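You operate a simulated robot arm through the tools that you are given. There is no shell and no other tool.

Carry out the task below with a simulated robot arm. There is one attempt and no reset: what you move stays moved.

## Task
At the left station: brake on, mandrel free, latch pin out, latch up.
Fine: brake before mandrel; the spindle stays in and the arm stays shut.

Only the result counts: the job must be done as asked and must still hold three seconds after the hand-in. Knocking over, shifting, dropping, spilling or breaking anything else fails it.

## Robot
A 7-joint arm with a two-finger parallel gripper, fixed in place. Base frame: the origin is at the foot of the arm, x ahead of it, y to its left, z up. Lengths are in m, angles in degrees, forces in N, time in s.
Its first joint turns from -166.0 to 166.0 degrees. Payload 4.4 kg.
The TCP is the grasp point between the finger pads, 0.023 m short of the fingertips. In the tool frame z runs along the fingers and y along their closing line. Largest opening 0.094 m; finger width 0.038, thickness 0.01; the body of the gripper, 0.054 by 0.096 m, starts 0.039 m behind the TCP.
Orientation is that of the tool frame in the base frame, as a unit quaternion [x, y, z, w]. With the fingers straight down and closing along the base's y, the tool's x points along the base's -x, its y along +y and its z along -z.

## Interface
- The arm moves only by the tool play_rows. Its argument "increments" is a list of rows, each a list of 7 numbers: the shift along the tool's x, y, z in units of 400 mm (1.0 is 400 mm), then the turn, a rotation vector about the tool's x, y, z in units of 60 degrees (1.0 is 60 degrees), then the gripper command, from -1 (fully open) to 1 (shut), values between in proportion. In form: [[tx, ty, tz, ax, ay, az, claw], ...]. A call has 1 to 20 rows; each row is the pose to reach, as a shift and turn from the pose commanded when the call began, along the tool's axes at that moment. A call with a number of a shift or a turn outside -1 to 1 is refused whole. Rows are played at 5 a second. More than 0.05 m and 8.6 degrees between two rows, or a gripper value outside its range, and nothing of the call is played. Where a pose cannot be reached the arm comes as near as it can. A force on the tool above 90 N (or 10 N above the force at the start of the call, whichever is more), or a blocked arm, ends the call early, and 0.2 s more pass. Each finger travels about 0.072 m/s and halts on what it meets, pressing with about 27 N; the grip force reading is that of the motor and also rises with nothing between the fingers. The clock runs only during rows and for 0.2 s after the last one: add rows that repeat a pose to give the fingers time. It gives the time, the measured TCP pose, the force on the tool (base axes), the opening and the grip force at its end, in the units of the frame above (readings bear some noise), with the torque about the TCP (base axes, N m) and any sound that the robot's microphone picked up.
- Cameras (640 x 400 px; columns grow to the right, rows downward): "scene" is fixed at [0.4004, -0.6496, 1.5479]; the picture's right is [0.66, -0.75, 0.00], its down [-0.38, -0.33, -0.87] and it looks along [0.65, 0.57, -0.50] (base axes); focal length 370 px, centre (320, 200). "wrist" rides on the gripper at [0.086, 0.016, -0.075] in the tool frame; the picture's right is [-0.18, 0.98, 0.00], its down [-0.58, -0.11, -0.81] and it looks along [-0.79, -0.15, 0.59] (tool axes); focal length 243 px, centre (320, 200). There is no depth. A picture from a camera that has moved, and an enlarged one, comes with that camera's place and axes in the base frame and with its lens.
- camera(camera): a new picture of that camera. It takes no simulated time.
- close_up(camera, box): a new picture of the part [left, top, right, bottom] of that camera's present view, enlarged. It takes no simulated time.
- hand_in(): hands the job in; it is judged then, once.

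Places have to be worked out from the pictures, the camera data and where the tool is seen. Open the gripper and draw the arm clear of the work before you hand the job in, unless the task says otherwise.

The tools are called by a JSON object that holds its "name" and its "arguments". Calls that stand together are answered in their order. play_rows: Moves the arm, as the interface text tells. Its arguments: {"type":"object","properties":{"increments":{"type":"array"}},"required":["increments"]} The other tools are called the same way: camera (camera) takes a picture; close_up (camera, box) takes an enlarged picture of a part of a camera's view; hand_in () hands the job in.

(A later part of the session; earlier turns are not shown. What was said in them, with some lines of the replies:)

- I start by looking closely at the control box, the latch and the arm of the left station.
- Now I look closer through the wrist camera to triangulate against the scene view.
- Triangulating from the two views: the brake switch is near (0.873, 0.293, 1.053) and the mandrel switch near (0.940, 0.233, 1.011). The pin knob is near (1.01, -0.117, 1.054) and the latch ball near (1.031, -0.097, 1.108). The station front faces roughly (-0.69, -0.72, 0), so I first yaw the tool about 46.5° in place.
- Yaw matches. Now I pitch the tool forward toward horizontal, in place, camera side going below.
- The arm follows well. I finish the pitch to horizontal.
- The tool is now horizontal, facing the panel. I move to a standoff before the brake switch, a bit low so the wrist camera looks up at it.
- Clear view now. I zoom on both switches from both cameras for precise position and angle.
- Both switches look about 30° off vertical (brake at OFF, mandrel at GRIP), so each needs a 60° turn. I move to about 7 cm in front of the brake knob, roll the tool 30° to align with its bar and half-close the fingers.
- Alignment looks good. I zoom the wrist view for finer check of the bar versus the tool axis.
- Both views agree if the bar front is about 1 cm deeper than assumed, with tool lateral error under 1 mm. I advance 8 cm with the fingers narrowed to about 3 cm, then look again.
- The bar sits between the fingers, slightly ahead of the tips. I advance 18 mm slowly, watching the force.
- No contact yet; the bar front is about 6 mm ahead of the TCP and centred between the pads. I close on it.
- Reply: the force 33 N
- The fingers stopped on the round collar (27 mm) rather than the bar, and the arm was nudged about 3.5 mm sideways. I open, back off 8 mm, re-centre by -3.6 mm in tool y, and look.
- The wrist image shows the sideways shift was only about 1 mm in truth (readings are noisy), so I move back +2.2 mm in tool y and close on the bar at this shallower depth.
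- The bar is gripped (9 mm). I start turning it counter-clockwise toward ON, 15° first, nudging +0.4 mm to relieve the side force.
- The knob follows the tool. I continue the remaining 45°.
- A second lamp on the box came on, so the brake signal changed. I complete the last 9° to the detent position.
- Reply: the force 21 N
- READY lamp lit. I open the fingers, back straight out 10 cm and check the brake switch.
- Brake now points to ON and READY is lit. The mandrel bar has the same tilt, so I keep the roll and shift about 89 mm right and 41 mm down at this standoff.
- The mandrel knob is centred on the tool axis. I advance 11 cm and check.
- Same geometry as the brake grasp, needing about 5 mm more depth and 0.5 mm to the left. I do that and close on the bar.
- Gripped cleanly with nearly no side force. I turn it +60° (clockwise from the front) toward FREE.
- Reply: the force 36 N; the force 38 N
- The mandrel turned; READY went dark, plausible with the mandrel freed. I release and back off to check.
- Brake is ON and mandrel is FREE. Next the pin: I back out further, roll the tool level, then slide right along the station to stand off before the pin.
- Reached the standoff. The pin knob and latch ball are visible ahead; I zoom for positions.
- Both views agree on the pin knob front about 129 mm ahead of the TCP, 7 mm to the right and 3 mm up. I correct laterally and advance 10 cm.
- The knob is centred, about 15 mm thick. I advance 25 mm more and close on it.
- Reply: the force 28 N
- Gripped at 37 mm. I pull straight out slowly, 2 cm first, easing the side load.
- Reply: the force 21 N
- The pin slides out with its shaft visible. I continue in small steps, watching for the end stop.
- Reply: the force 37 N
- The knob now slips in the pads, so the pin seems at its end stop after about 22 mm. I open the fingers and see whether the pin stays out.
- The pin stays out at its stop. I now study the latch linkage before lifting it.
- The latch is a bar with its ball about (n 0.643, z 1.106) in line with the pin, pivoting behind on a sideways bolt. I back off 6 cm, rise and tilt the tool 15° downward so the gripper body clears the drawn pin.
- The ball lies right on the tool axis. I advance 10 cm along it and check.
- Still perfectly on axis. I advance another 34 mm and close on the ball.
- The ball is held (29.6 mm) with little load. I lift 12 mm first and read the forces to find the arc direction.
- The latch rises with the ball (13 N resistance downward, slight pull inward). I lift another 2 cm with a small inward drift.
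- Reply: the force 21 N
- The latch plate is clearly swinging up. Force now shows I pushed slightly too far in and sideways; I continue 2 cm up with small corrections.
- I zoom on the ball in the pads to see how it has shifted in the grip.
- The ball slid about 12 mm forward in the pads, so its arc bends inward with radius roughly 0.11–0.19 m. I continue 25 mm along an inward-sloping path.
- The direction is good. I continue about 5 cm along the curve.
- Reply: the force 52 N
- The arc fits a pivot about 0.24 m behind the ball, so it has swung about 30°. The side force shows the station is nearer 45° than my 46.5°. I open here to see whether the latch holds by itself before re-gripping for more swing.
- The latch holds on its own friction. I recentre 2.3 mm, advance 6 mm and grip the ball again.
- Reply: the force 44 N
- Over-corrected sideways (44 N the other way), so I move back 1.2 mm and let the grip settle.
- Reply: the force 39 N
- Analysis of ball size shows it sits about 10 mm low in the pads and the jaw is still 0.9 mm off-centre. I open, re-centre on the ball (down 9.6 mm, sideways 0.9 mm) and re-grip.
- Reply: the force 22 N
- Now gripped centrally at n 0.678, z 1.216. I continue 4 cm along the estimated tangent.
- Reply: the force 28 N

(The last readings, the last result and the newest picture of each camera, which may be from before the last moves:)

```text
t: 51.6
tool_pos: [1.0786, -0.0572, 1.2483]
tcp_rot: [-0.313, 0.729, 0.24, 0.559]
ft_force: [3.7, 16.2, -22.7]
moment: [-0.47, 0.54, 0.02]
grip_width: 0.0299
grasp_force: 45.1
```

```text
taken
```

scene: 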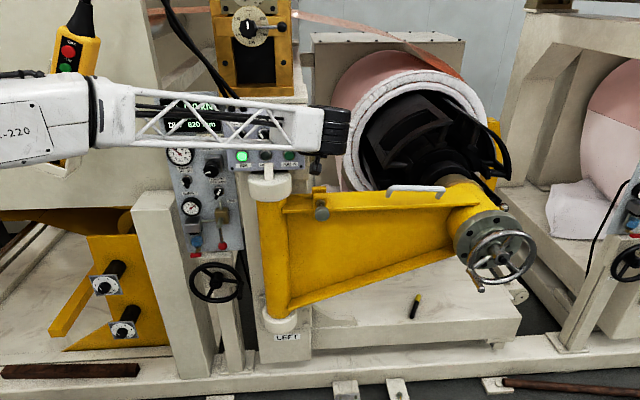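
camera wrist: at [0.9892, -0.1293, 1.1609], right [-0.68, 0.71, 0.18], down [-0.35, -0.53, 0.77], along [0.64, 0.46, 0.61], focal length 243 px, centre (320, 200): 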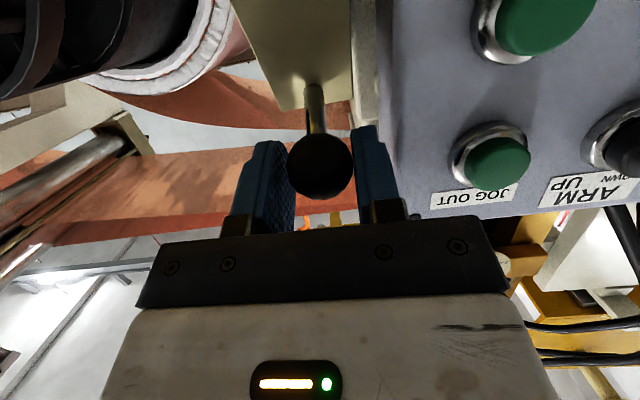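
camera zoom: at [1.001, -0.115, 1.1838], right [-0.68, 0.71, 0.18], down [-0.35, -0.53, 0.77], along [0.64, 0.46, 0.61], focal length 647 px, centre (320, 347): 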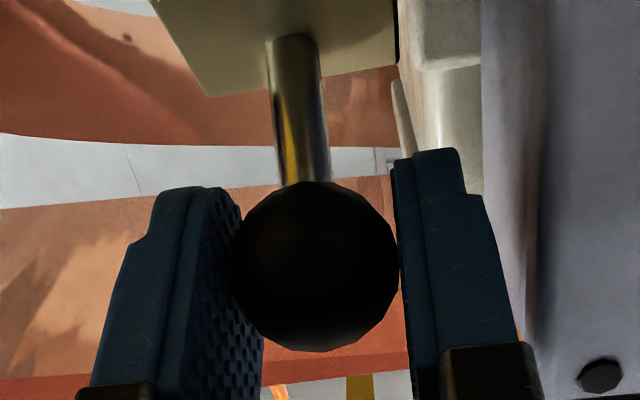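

Refitting gives pivot near n 0.843, z 1.099, radius 0.20: the latch is at about 47°, and the bolt seen in the scene matches. I go on to about 55°, staying short of the control box with the gripper body.

{"name": "play_rows", "arguments": {"increments": [[-0.019, 0, 0.013, 0, 0, 0, 0.7], [-0.038, -0.0005, 0.027, 0, 0, 0, 0.7], [-0.056, -0.001, 0.041, 0, 0, 0, 0.7], [-0.056, -0.001, 0.041, 0, 0, 0, 0.7]]}}

{"name": "camera", "arguments": {"camera": "wrist"}}

{"name": "close_up", "arguments": {"camera": "scene", "box": [215, 60, 375, 190]}}

```text
t: 52.6
tool_pos: [1.0928, -0.0425, 1.2687]
tcp_rot: [-0.313, 0.729, 0.239, 0.561]
ft_force: [-19.0, -5.6, -1.4]
moment: [-0.77, 0.61, 0.09]
grip_width: 0.0296
grasp_force: 44.7
```

```text
taken
camera wrist: at [1.0155, -0.1007, 1.2042], right [-0.68, 0.71, 0.18], down [-0.36, -0.53, 0.77], along [0.64, 0.46, 0.61], focal length 243 px, centre (320, 200)
```

wrist: 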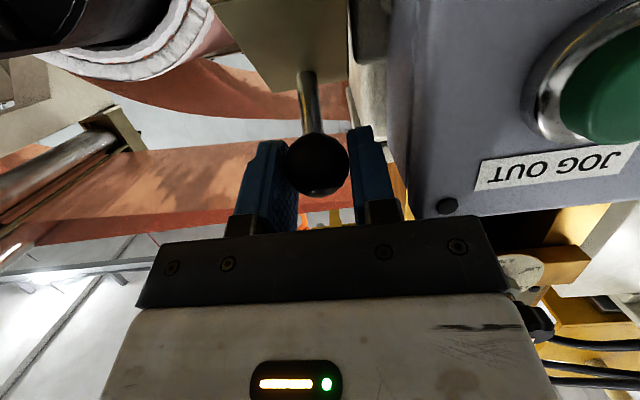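

```text
3.08 times, centred on (295, 125) of scene
camera zoom: at [0.4004, -0.6496, 1.5479], right [0.66, -0.75, 0.0], down [-0.38, -0.33, -0.87], along [0.65, 0.57, -0.5], focal length 1137 px, centre (397, 431)
```

zoom: 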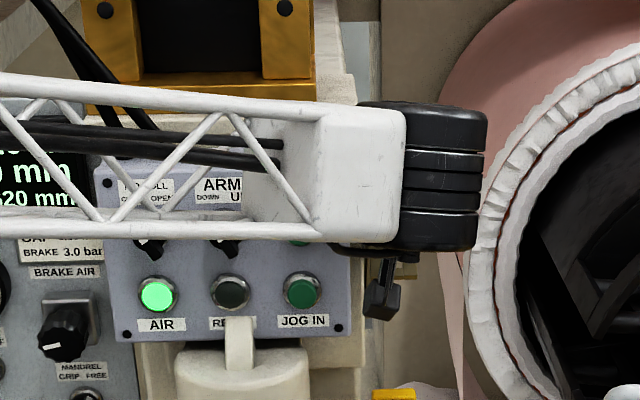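

The latch is at about 54° and the gripper body is nearing the control box edge. I pivot the tool 30° further downward about the ball, so the body rides up over the box.

{"name": "play_rows", "arguments": {"increments": [[0, 0, 0, 0, 0.1, 0, 0.7], [0, 0, 0, 0, 0.2, 0, 0.7], [0, 0, 0, 0, 0.3, 0, 0.7], [0, 0, 0, 0, 0.4, 0, 0.7], [0, 0, 0, 0, 0.5, 0, 0.7], [0, 0, 0, 0, 0.5, 0, 0.7]]}}

{"name": "camera", "arguments": {"camera": "wrist"}}

{"name": "close_up", "arguments": {"camera": "scene", "box": [215, 40, 375, 190]}}

```text
t: 54.0
tool_pos: [1.0936, -0.0429, 1.2667]
tcp_rot: [-0.365, 0.849, 0.151, 0.351]
ft_force: [5.0, 8.6, -5.3]
moment: [0.42, -0.66, -0.15]
grip_width: 0.0299
grasp_force: 44.8
```

```text
taken
camera wrist: at [1.0028, -0.114, 1.2584], right [-0.62, 0.77, 0.13], down [-0.03, -0.19, 0.98], along [0.78, 0.61, 0.14], focal length 243 px, centre (320, 200)
```

wrist: 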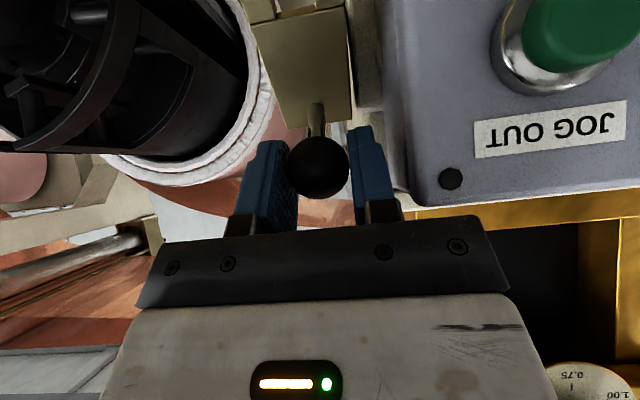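

```text
2.67 times, centred on (295, 115) of scene
camera zoom: at [0.4004, -0.6496, 1.5479], right [0.66, -0.75, 0.0], down [-0.38, -0.33, -0.87], along [0.65, 0.57, -0.5], focal length 985 px, centre (387, 427)
```

zoom: 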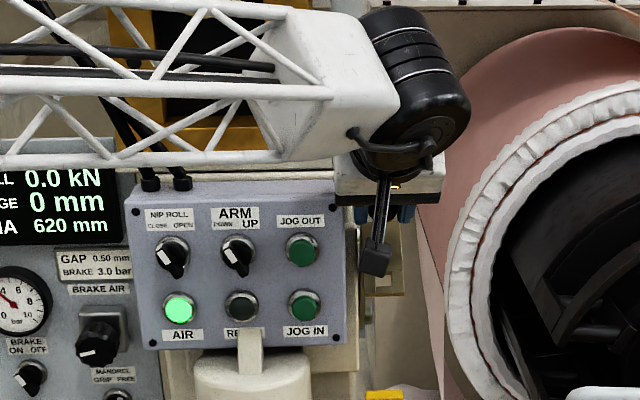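

Now the body clears the box top. I push on along the arc toward about 70°.

{"name": "play_rows", "arguments": {"increments": [[-0.033, 0, 0.007, 0, 0, 0, 0.7], [-0.0665, -0.0008, 0.0148, 0, 0, 0, 0.7], [-0.1, -0.0015, 0.027, 0, 0, 0, 0.7], [-0.1326, -0.002, 0.0407, 0, 0, 0, 0.7], [-0.1326, -0.002, 0.0407, 0, 0, 0, 0.7]]}}

{"name": "camera", "arguments": {"camera": "wrist"}}

{"name": "close_up", "arguments": {"camera": "scene", "box": [215, 40, 375, 190]}}

```text
t: 55.2
tool_pos: [1.1265, -0.0074, 1.2931]
tcp_rot: [-0.364, 0.849, 0.151, 0.353]
ft_force: [0.5, 0.3, -0.1]
moment: [0.03, -0.05, 0.01]
grip_width: 0.0141
grasp_force: 0.1
```

```text
taken
camera wrist: at [1.0371, -0.0789, 1.2846], right [-0.62, 0.77, 0.13], down [-0.03, -0.19, 0.98], along [0.78, 0.61, 0.14], focal length 243 px, centre (320, 200)
```

wrist: 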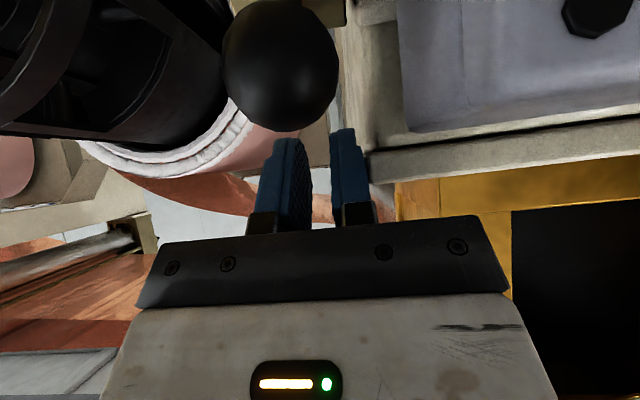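

```text
2.67 times, centred on (295, 115) of scene
camera zoom: at [0.4004, -0.6496, 1.5479], right [0.66, -0.75, 0.0], down [-0.38, -0.33, -0.87], along [0.65, 0.57, -0.5], focal length 985 px, centre (387, 427)
```

zoom: 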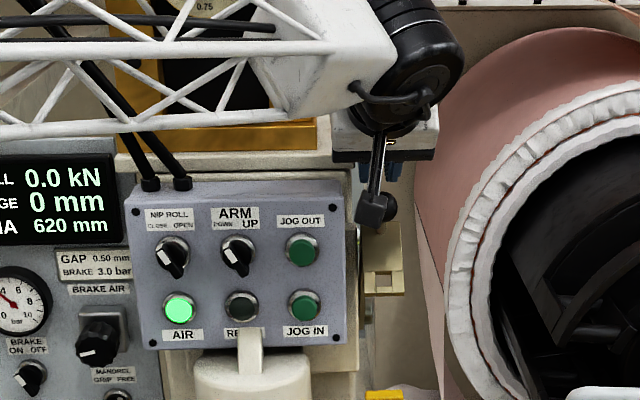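

The ball slipped out of the pads without the latch moving past about 53°, which suggests a hard stop there. I retreat along the tool axis, then level out in front of it to test with a push.

{"name": "play_rows", "arguments": {"increments": [[0, 0, -0.1, 0, 0, 0, 0.8], [0, 0, -0.2, 0, 0, 0, 1], [0, 0, -0.3, 0, 0, 0, 1], [0, 0, -0.3, 0, 0, 0, 1]]}}

{"name": "play_rows", "arguments": {"increments": [[0.082, 0, 0.008, 0, -0.12, 0, 1], [0.165, 0, 0.016, 0, -0.24, 0, 1], [0.247, 0, 0.025, 0, -0.36, 0, 1], [0.33, 0, 0.033, 0, -0.48, 0, 1], [0.412, 0, 0.041, 0, -0.6, 0, 1], [0.412, 0, 0.041, 0, -0.6, 0, 1]]}}

{"name": "camera", "arguments": {"camera": "wrist"}}

{"name": "close_up", "arguments": {"camera": "scene", "box": [255, 80, 375, 220]}}

```text
t: 56.2
tool_pos: [1.0694, -0.0705, 1.3782]
tcp_rot: [-0.365, 0.849, 0.151, 0.352]
ft_force: [0.5, 0.6, -0.4]
moment: [0.01, 0.01, 0.0]
grip_width: 0.0001
grasp_force: 27.0
```

```text
t: 57.6
tool_pos: [0.9955, -0.1456, 1.2499]
tcp_rot: [-0.3, 0.698, 0.256, 0.597]
ft_force: [0.6, 1.0, 0.5]
moment: [-0.03, 0.0, 0.02]
grip_width: 0.0
grasp_force: 26.8
```

```text
taken
camera wrist: at [0.9239, -0.1979, 1.1759], right [-0.69, 0.7, 0.18], down [-0.41, -0.59, 0.7], along [0.59, 0.41, 0.69], focal length 243 px, centre (320, 200)
```

wrist: 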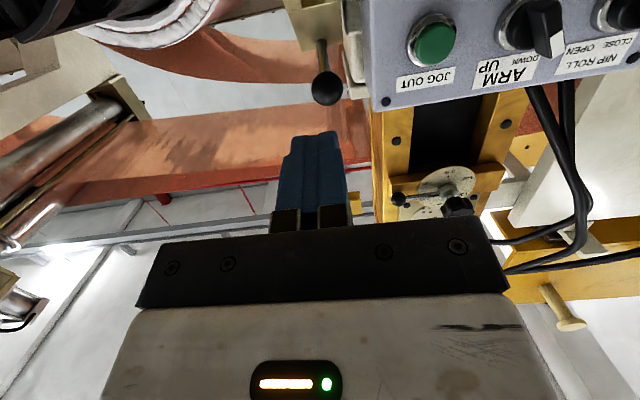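

```text
2.86 times, centred on (315, 150) of scene
camera zoom: at [0.4004, -0.6496, 1.5479], right [0.66, -0.75, 0.0], down [-0.38, -0.33, -0.87], along [0.65, 0.57, -0.5], focal length 1056 px, centre (334, 343)
```

zoom: 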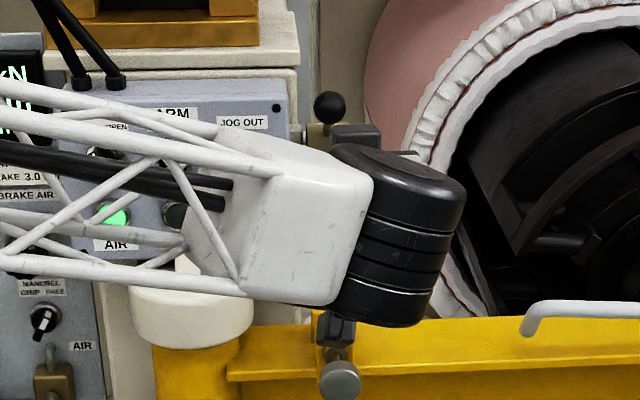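

The ball is still at about 53°. I align the closed fingertips with it and advance to just short of contact.

{"name": "play_rows", "arguments": {"increments": [[-0.03, 0, 0.05, 0, 0, 0, 1], [-0.064, 0, 0.1, 0, 0, 0, 1], [-0.064, 0, 0.15, 0, 0, 0, 1], [-0.064, 0, 0.2, 0, 0, 0, 1], [-0.064, 0, 0.2, 0, 0, 0, 1]]}}

{"name": "camera", "arguments": {"camera": "wrist"}}

```text
t: 58.8
tool_pos: [1.0551, -0.0849, 1.2612]
tcp_rot: [-0.3, 0.699, 0.256, 0.597]
ft_force: [0.4, -0.5, -0.3]
moment: [0.02, 0.03, 0.02]
grip_width: 0.0
grasp_force: 26.7
```

```text
taken
camera wrist: at [0.9821, -0.1366, 1.1878], right [-0.69, 0.7, 0.18], down [-0.41, -0.59, 0.7], along [0.6, 0.41, 0.69], focal length 243 px, centre (320, 200)
```

wrist: 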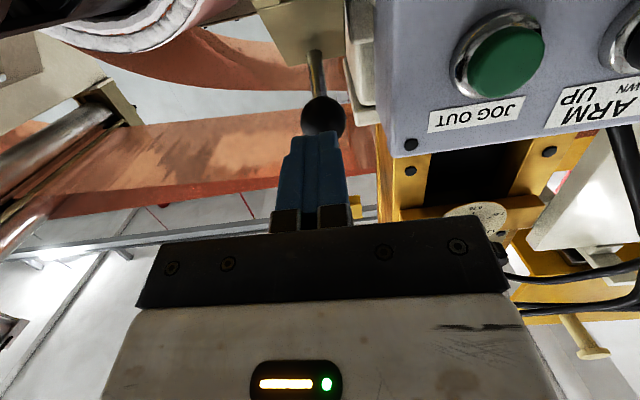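

The tips are just short of the ball. I press forward in small steps and read the force.

{"name": "play_rows", "arguments": {"increments": [[0, 0, 0.01, 0, 0, 0, 1], [0, 0, 0.02, 0, 0, 0, 1], [0, 0, 0.03, 0, 0, 0, 1], [0, 0, 0.03, 0, 0, 0, 1]]}}

{"name": "play_rows", "arguments": {"increments": [[0, 0, 0.005, 0, 0, 0, 1], [0, 0, 0.01, 0, 0, 0, 1], [0, 0, 0.01, 0, 0, 0, 1]]}}

{"name": "camera", "arguments": {"camera": "wrist"}}

```text
t: 59.8
tool_pos: [1.0626, -0.0752, 1.2613]
tcp_rot: [-0.301, 0.698, 0.257, 0.596]
ft_force: [0.5, -0.8, -0.1]
moment: [0.01, -0.02, 0.01]
grip_width: 0.0
grasp_force: 26.5
```

```text
t: 60.6
tool_pos: [1.0643, -0.0722, 1.2587]
tcp_rot: [-0.301, 0.699, 0.257, 0.597]
ft_force: [1.1, -0.2, -0.3]
moment: [-0.02, 0.01, 0.02]
grip_width: 0.0
grasp_force: 26.9
```

```text
taken
camera wrist: at [0.9926, -0.1252, 1.1861], right [-0.69, 0.7, 0.18], down [-0.41, -0.59, 0.7], along [0.6, 0.41, 0.69], focal length 243 px, centre (320, 200)
```

wrist: 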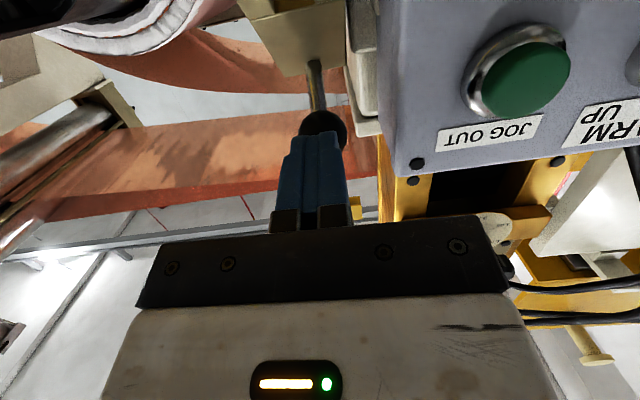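

No contact yet. I keep stepping forward.

{"name": "play_rows", "arguments": {"increments": [[0, 0, 0.006, 0, 0, 0, 1], [0, 0, 0.012, 0, 0, 0, 1], [0, 0, 0.012, 0, 0, 0, 1]]}}

{"name": "play_rows", "arguments": {"increments": [[0, 0, 0.005, 0, 0, 0, 1], [0, 0, 0.01, 0, 0, 0, 1], [0, 0, 0.01, 0, 0, 0, 1]]}}

{"name": "camera", "arguments": {"camera": "wrist"}}

```text
t: 61.4
tool_pos: [1.0693, -0.0693, 1.2607]
tcp_rot: [-0.3, 0.698, 0.256, 0.597]
ft_force: [-5.9, -5.4, 2.6]
moment: [0.01, -0.08, 0.04]
grip_width: 0.0001
grasp_force: 27.3
```

```text
t: 62.2
tool_pos: [1.0682, -0.0707, 1.2608]
tcp_rot: [-0.3, 0.699, 0.255, 0.597]
ft_force: [-36.3, -19.9, 0.0]
moment: [0.0, -0.13, 0.38]
grip_width: 0.0
grasp_force: 26.4
stopped in row 3: the force on the tool passed its limit at 93 N (the readings are from after the stop); the commanded pose is now the measured one
```

```text
taken
camera wrist: at [0.9969, -0.1228, 1.1868], right [-0.69, 0.7, 0.18], down [-0.41, -0.58, 0.7], along [0.59, 0.41, 0.69], focal length 243 px, centre (320, 200)
```

wrist: 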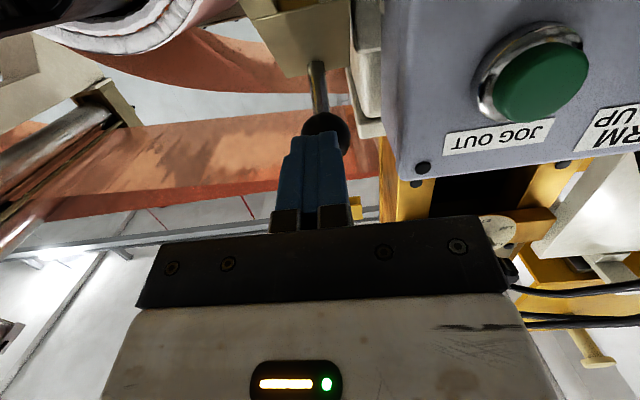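

A firm stop: 93 N with almost no travel, while the latch had moved at 13–22 N. So the latch is fully up. I back straight off and open the gripper.

{"name": "play_rows", "arguments": {"increments": [[0, 0, -0.05, 0, 0, 0, 1], [0, 0, -0.15, 0, 0, 0, 1], [0, 0, -0.26, 0, 0, 0, 1], [0, 0, -0.38, 0, 0, 0, 0.5], [0, 0, -0.5, 0, 0, 0, 0], [0, 0, -0.5, 0, 0, 0, -0.5]]}}

{"name": "camera", "arguments": {"camera": "scene"}}

{"name": "camera", "arguments": {"camera": "wrist"}}

```text
t: 63.6
tool_pos: [0.9345, -0.2125, 1.2921]
tcp_rot: [-0.3, 0.699, 0.255, 0.597]
ft_force: [0.1, 0.3, 0.6]
moment: [0.0, 0.0, 0.0]
grip_width: 0.0706
grasp_force: 0.0
```

```text
taken
```

scene: 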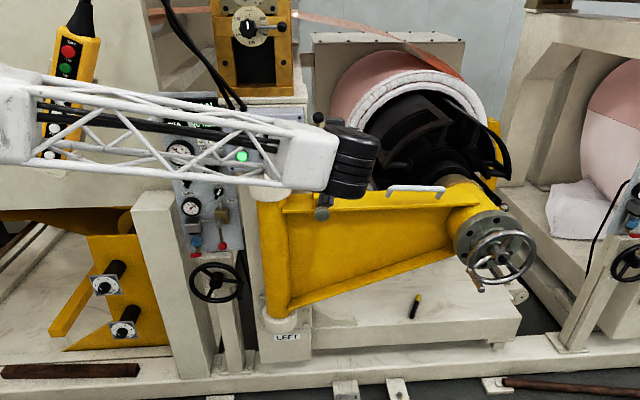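

```text
taken
camera wrist: at [0.8618, -0.2653, 1.2176], right [-0.69, 0.7, 0.18], down [-0.41, -0.59, 0.7], along [0.6, 0.41, 0.69], focal length 243 px, centre (320, 200)
```

wrist: 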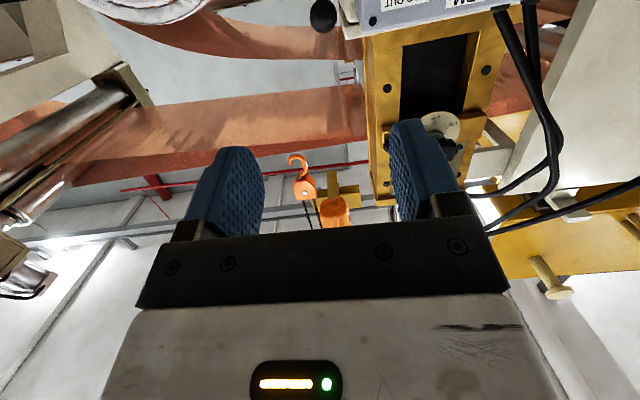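

The chuck behind the arm looks different than before; I clear the arm to the left and take a careful look.

{"name": "close_up", "arguments": {"camera": "scene", "box": [320, 50, 550, 300]}}

{"name": "close_up", "arguments": {"camera": "scene", "box": [300, 60, 520, 200]}}

```text
1.60 times, centred on (435, 175) of scene
camera zoom: at [0.4004, -0.6496, 1.5479], right [0.66, -0.75, 0.0], down [-0.38, -0.33, -0.87], along [0.65, 0.57, -0.5], focal length 591 px, centre (136, 240)
```

zoom: 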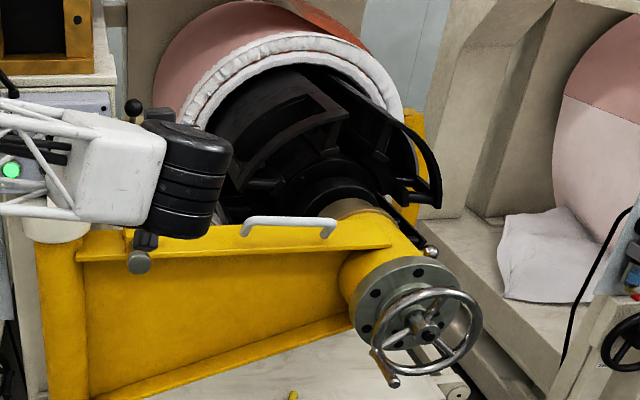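

```text
2.86 times, centred on (410, 130) of scene
camera zoom: at [0.4004, -0.6496, 1.5479], right [0.66, -0.75, 0.0], down [-0.38, -0.33, -0.87], along [0.65, 0.57, -0.5], focal length 1056 px, centre (63, 400)
```

zoom: 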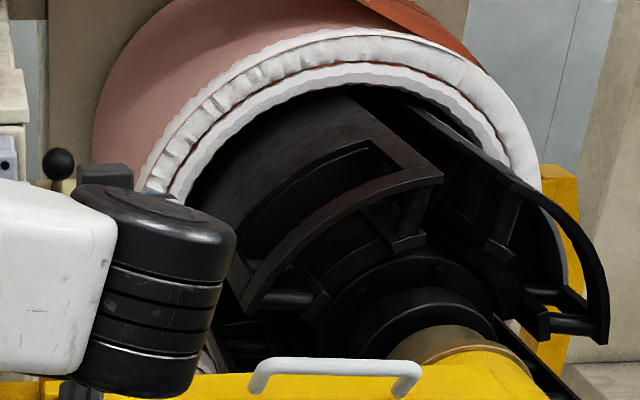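

The chuck looks intact. I draw the arm well back and up to get a clear view of everything.

{"name": "play_rows", "arguments": {"increments": [[-0.03, 0, -0.1, 0, 0, 0, -0.8], [-0.06, 0, -0.2, 0, 0, 0, -1], [-0.1, 0, -0.3, 0, 0, 0, -1], [-0.14, 0, -0.4, 0, 0, 0, -1], [-0.18, 0, -0.5, 0, 0, 0, -1], [-0.22, 0, -0.6, 0, 0, 0, -1], [-0.26, 0, -0.7, 0, 0, 0, -1], [-0.26, 0, -0.7, 0, 0, 0, -1]]}}

{"name": "camera", "arguments": {"camera": "scene"}}

{"name": "close_up", "arguments": {"camera": "scene", "box": [320, 50, 550, 300]}}

{"name": "close_up", "arguments": {"camera": "scene", "box": [270, 90, 370, 230]}}

```text
t: 65.4
tool_pos: [0.7543, -0.4031, 1.4362]
tcp_rot: [-0.299, 0.699, 0.255, 0.598]
ft_force: [-0.4, 0.7, -0.6]
moment: [-0.04, 0.0, 0.01]
grip_width: 0.0939
grasp_force: 0.0
```

```text
taken
```

scene: 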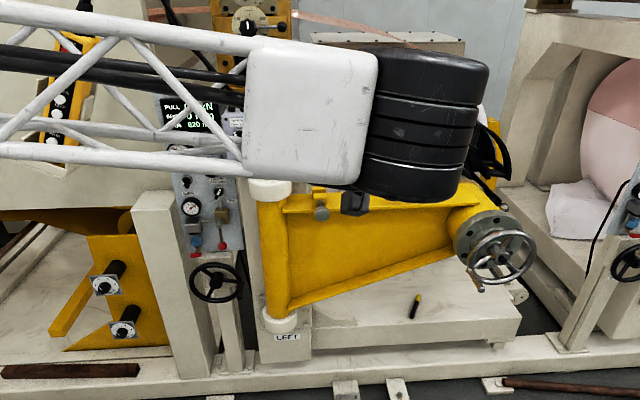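

```text
1.60 times, centred on (435, 175) of scene
camera zoom: at [0.4004, -0.6496, 1.5479], right [0.66, -0.75, 0.0], down [-0.38, -0.33, -0.87], along [0.65, 0.57, -0.5], focal length 591 px, centre (136, 240)
```

zoom: 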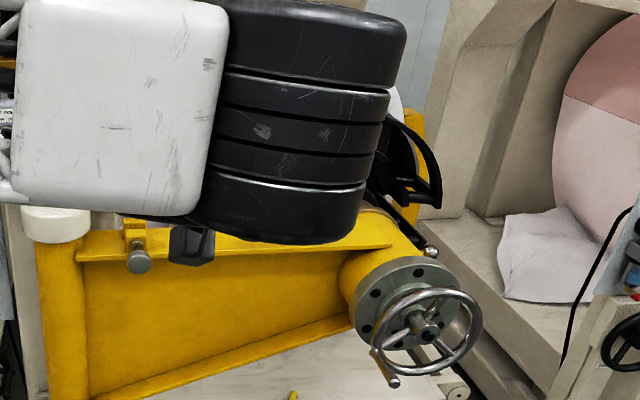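

```text
2.86 times, centred on (320, 160) of scene
camera zoom: at [0.4004, -0.6496, 1.5479], right [0.66, -0.75, 0.0], down [-0.38, -0.33, -0.87], along [0.65, 0.57, -0.5], focal length 1056 px, centre (320, 314)
```

zoom: 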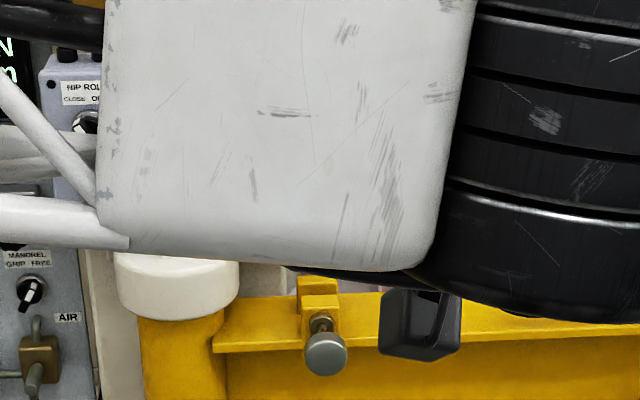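

The arm itself blocks the camera. I move it down-left to the free pose used before.

{"name": "play_rows", "arguments": {"increments": [[0.0, 0.08, 0.0, 0, 0, 0, -1], [0.05, 0.17, 0.02, 0, 0, 0, -1], [0.13, 0.25, 0.07, 0, 0, 0, -1], [0.21, 0.33, 0.12, 0, 0, 0, -1], [0.29, 0.4, 0.17, 0, 0, 0, -1], [0.37, 0.47, 0.22, 0, 0, 0, -1], [0.45, 0.54, 0.27, 0, 0, 0, -1], [0.53, 0.61, 0.32, 0, 0, 0, -1], [0.61, 0.68, 0.37, 0, 0, 0, -1], [0.69, 0.75, 0.42, 0, 0, 0, -1], [0.76, 0.82, 0.47, 0, 0, 0, -1], [0.83, 0.88, 0.52, 0, 0, 0, -1], [0.887, 0.935, 0.57, 0, 0, 0, -1], [0.887, 0.935, 0.57, 0, 0, 0, -1]]}}

{"name": "camera", "arguments": {"camera": "scene"}}

{"name": "close_up", "arguments": {"camera": "scene", "box": [320, 50, 550, 300]}}

{"name": "close_up", "arguments": {"camera": "scene", "box": [270, 100, 370, 230]}}

{"name": "close_up", "arguments": {"camera": "scene", "box": [160, 90, 320, 215]}}

```text
t: 68.4
tool_pos: [0.6002, -0.0196, 1.0506]
tcp_rot: [-0.3, 0.699, 0.256, 0.597]
ft_force: [-0.5, 0.0, -0.2]
moment: [0.0, 0.01, -0.05]
grip_width: 0.0938
grasp_force: 0.0
```

```text
taken
```

scene: 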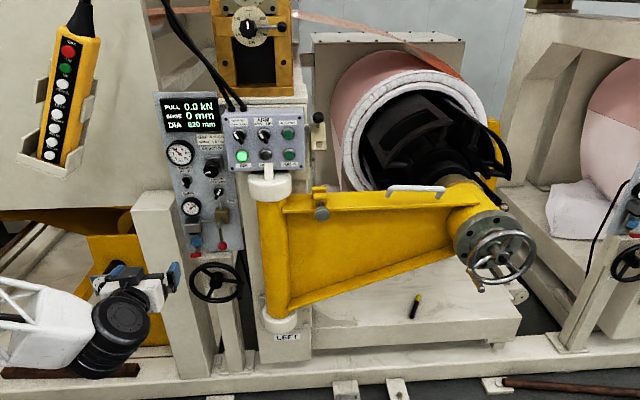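

```text
1.60 times, centred on (435, 175) of scene
camera zoom: at [0.4004, -0.6496, 1.5479], right [0.66, -0.75, 0.0], down [-0.38, -0.33, -0.87], along [0.65, 0.57, -0.5], focal length 591 px, centre (136, 240)
```

zoom: 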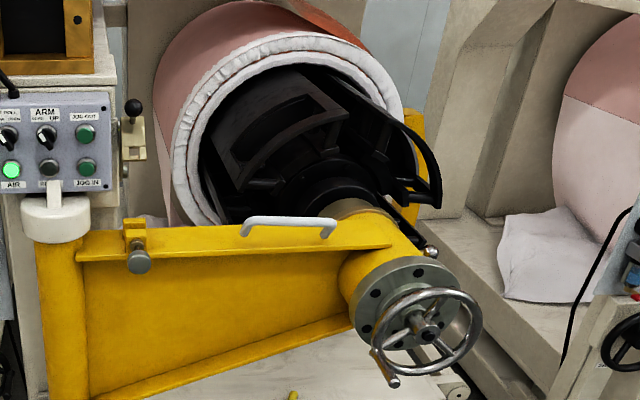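

```text
3.08 times, centred on (320, 165) of scene
camera zoom: at [0.4004, -0.6496, 1.5479], right [0.66, -0.75, 0.0], down [-0.38, -0.33, -0.87], along [0.65, 0.57, -0.5], focal length 1137 px, centre (320, 308)
```

zoom: 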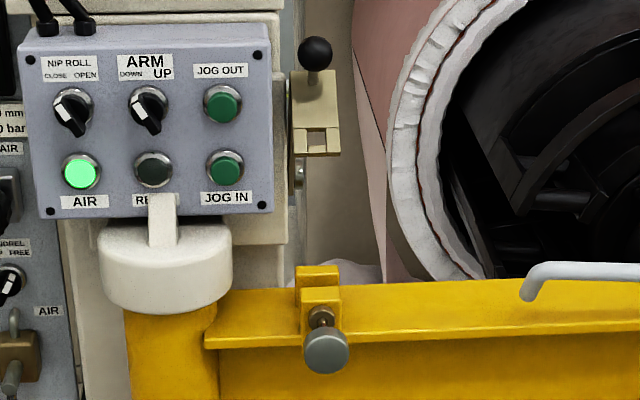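

```text
3.20 times, centred on (240, 152) of scene
camera zoom: at [0.4004, -0.6496, 1.5479], right [0.66, -0.75, 0.0], down [-0.38, -0.33, -0.87], along [0.65, 0.57, -0.5], focal length 1182 px, centre (576, 352)
```

zoom: 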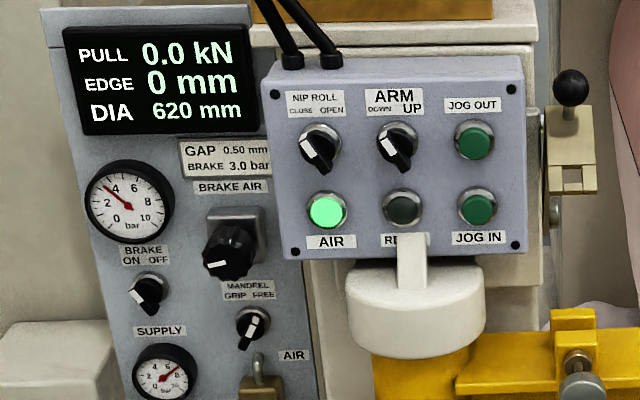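

Everything reads as asked: brake at ON, mandrel at FREE, pin drawn out with its shaft showing, latch up and holding, arm shut and handwheel untouched. The gripper is open and clear, so I hand in.

{"name": "hand_in", "arguments": {}}

```text
The job is handed in.
```

The left station is set as asked and I've handed the job in; I haven't seen the judge's result.

- **Brake:** turned to ON first, which lit the READY lamp. The brake gauge still reads about 3 bar.
- **Mandrel:** turned to FREE after the brake was on. READY went dark again once it was freed.
- **Latch pin:** pulled out about 22 mm until it would move no further. It stayed out when released.
- **Latch:** swung up about 50° to what seems to be its hard stop. Pressing on it there took 93 N with almost no movement, while lifting it had needed only 13–22 N. It holds up by itself.
- **Left alone:** the arm is still shut and the spindle handwheel was not touched.

While I was raising the latch, the gripper worked close to the control box and its JOG OUT button. In the last pictures the box's switches and lamps look unchanged except READY, which had lit for the brake and gone dark when the mandrel was freed. The robot arm is drawn clear with its gripper open.
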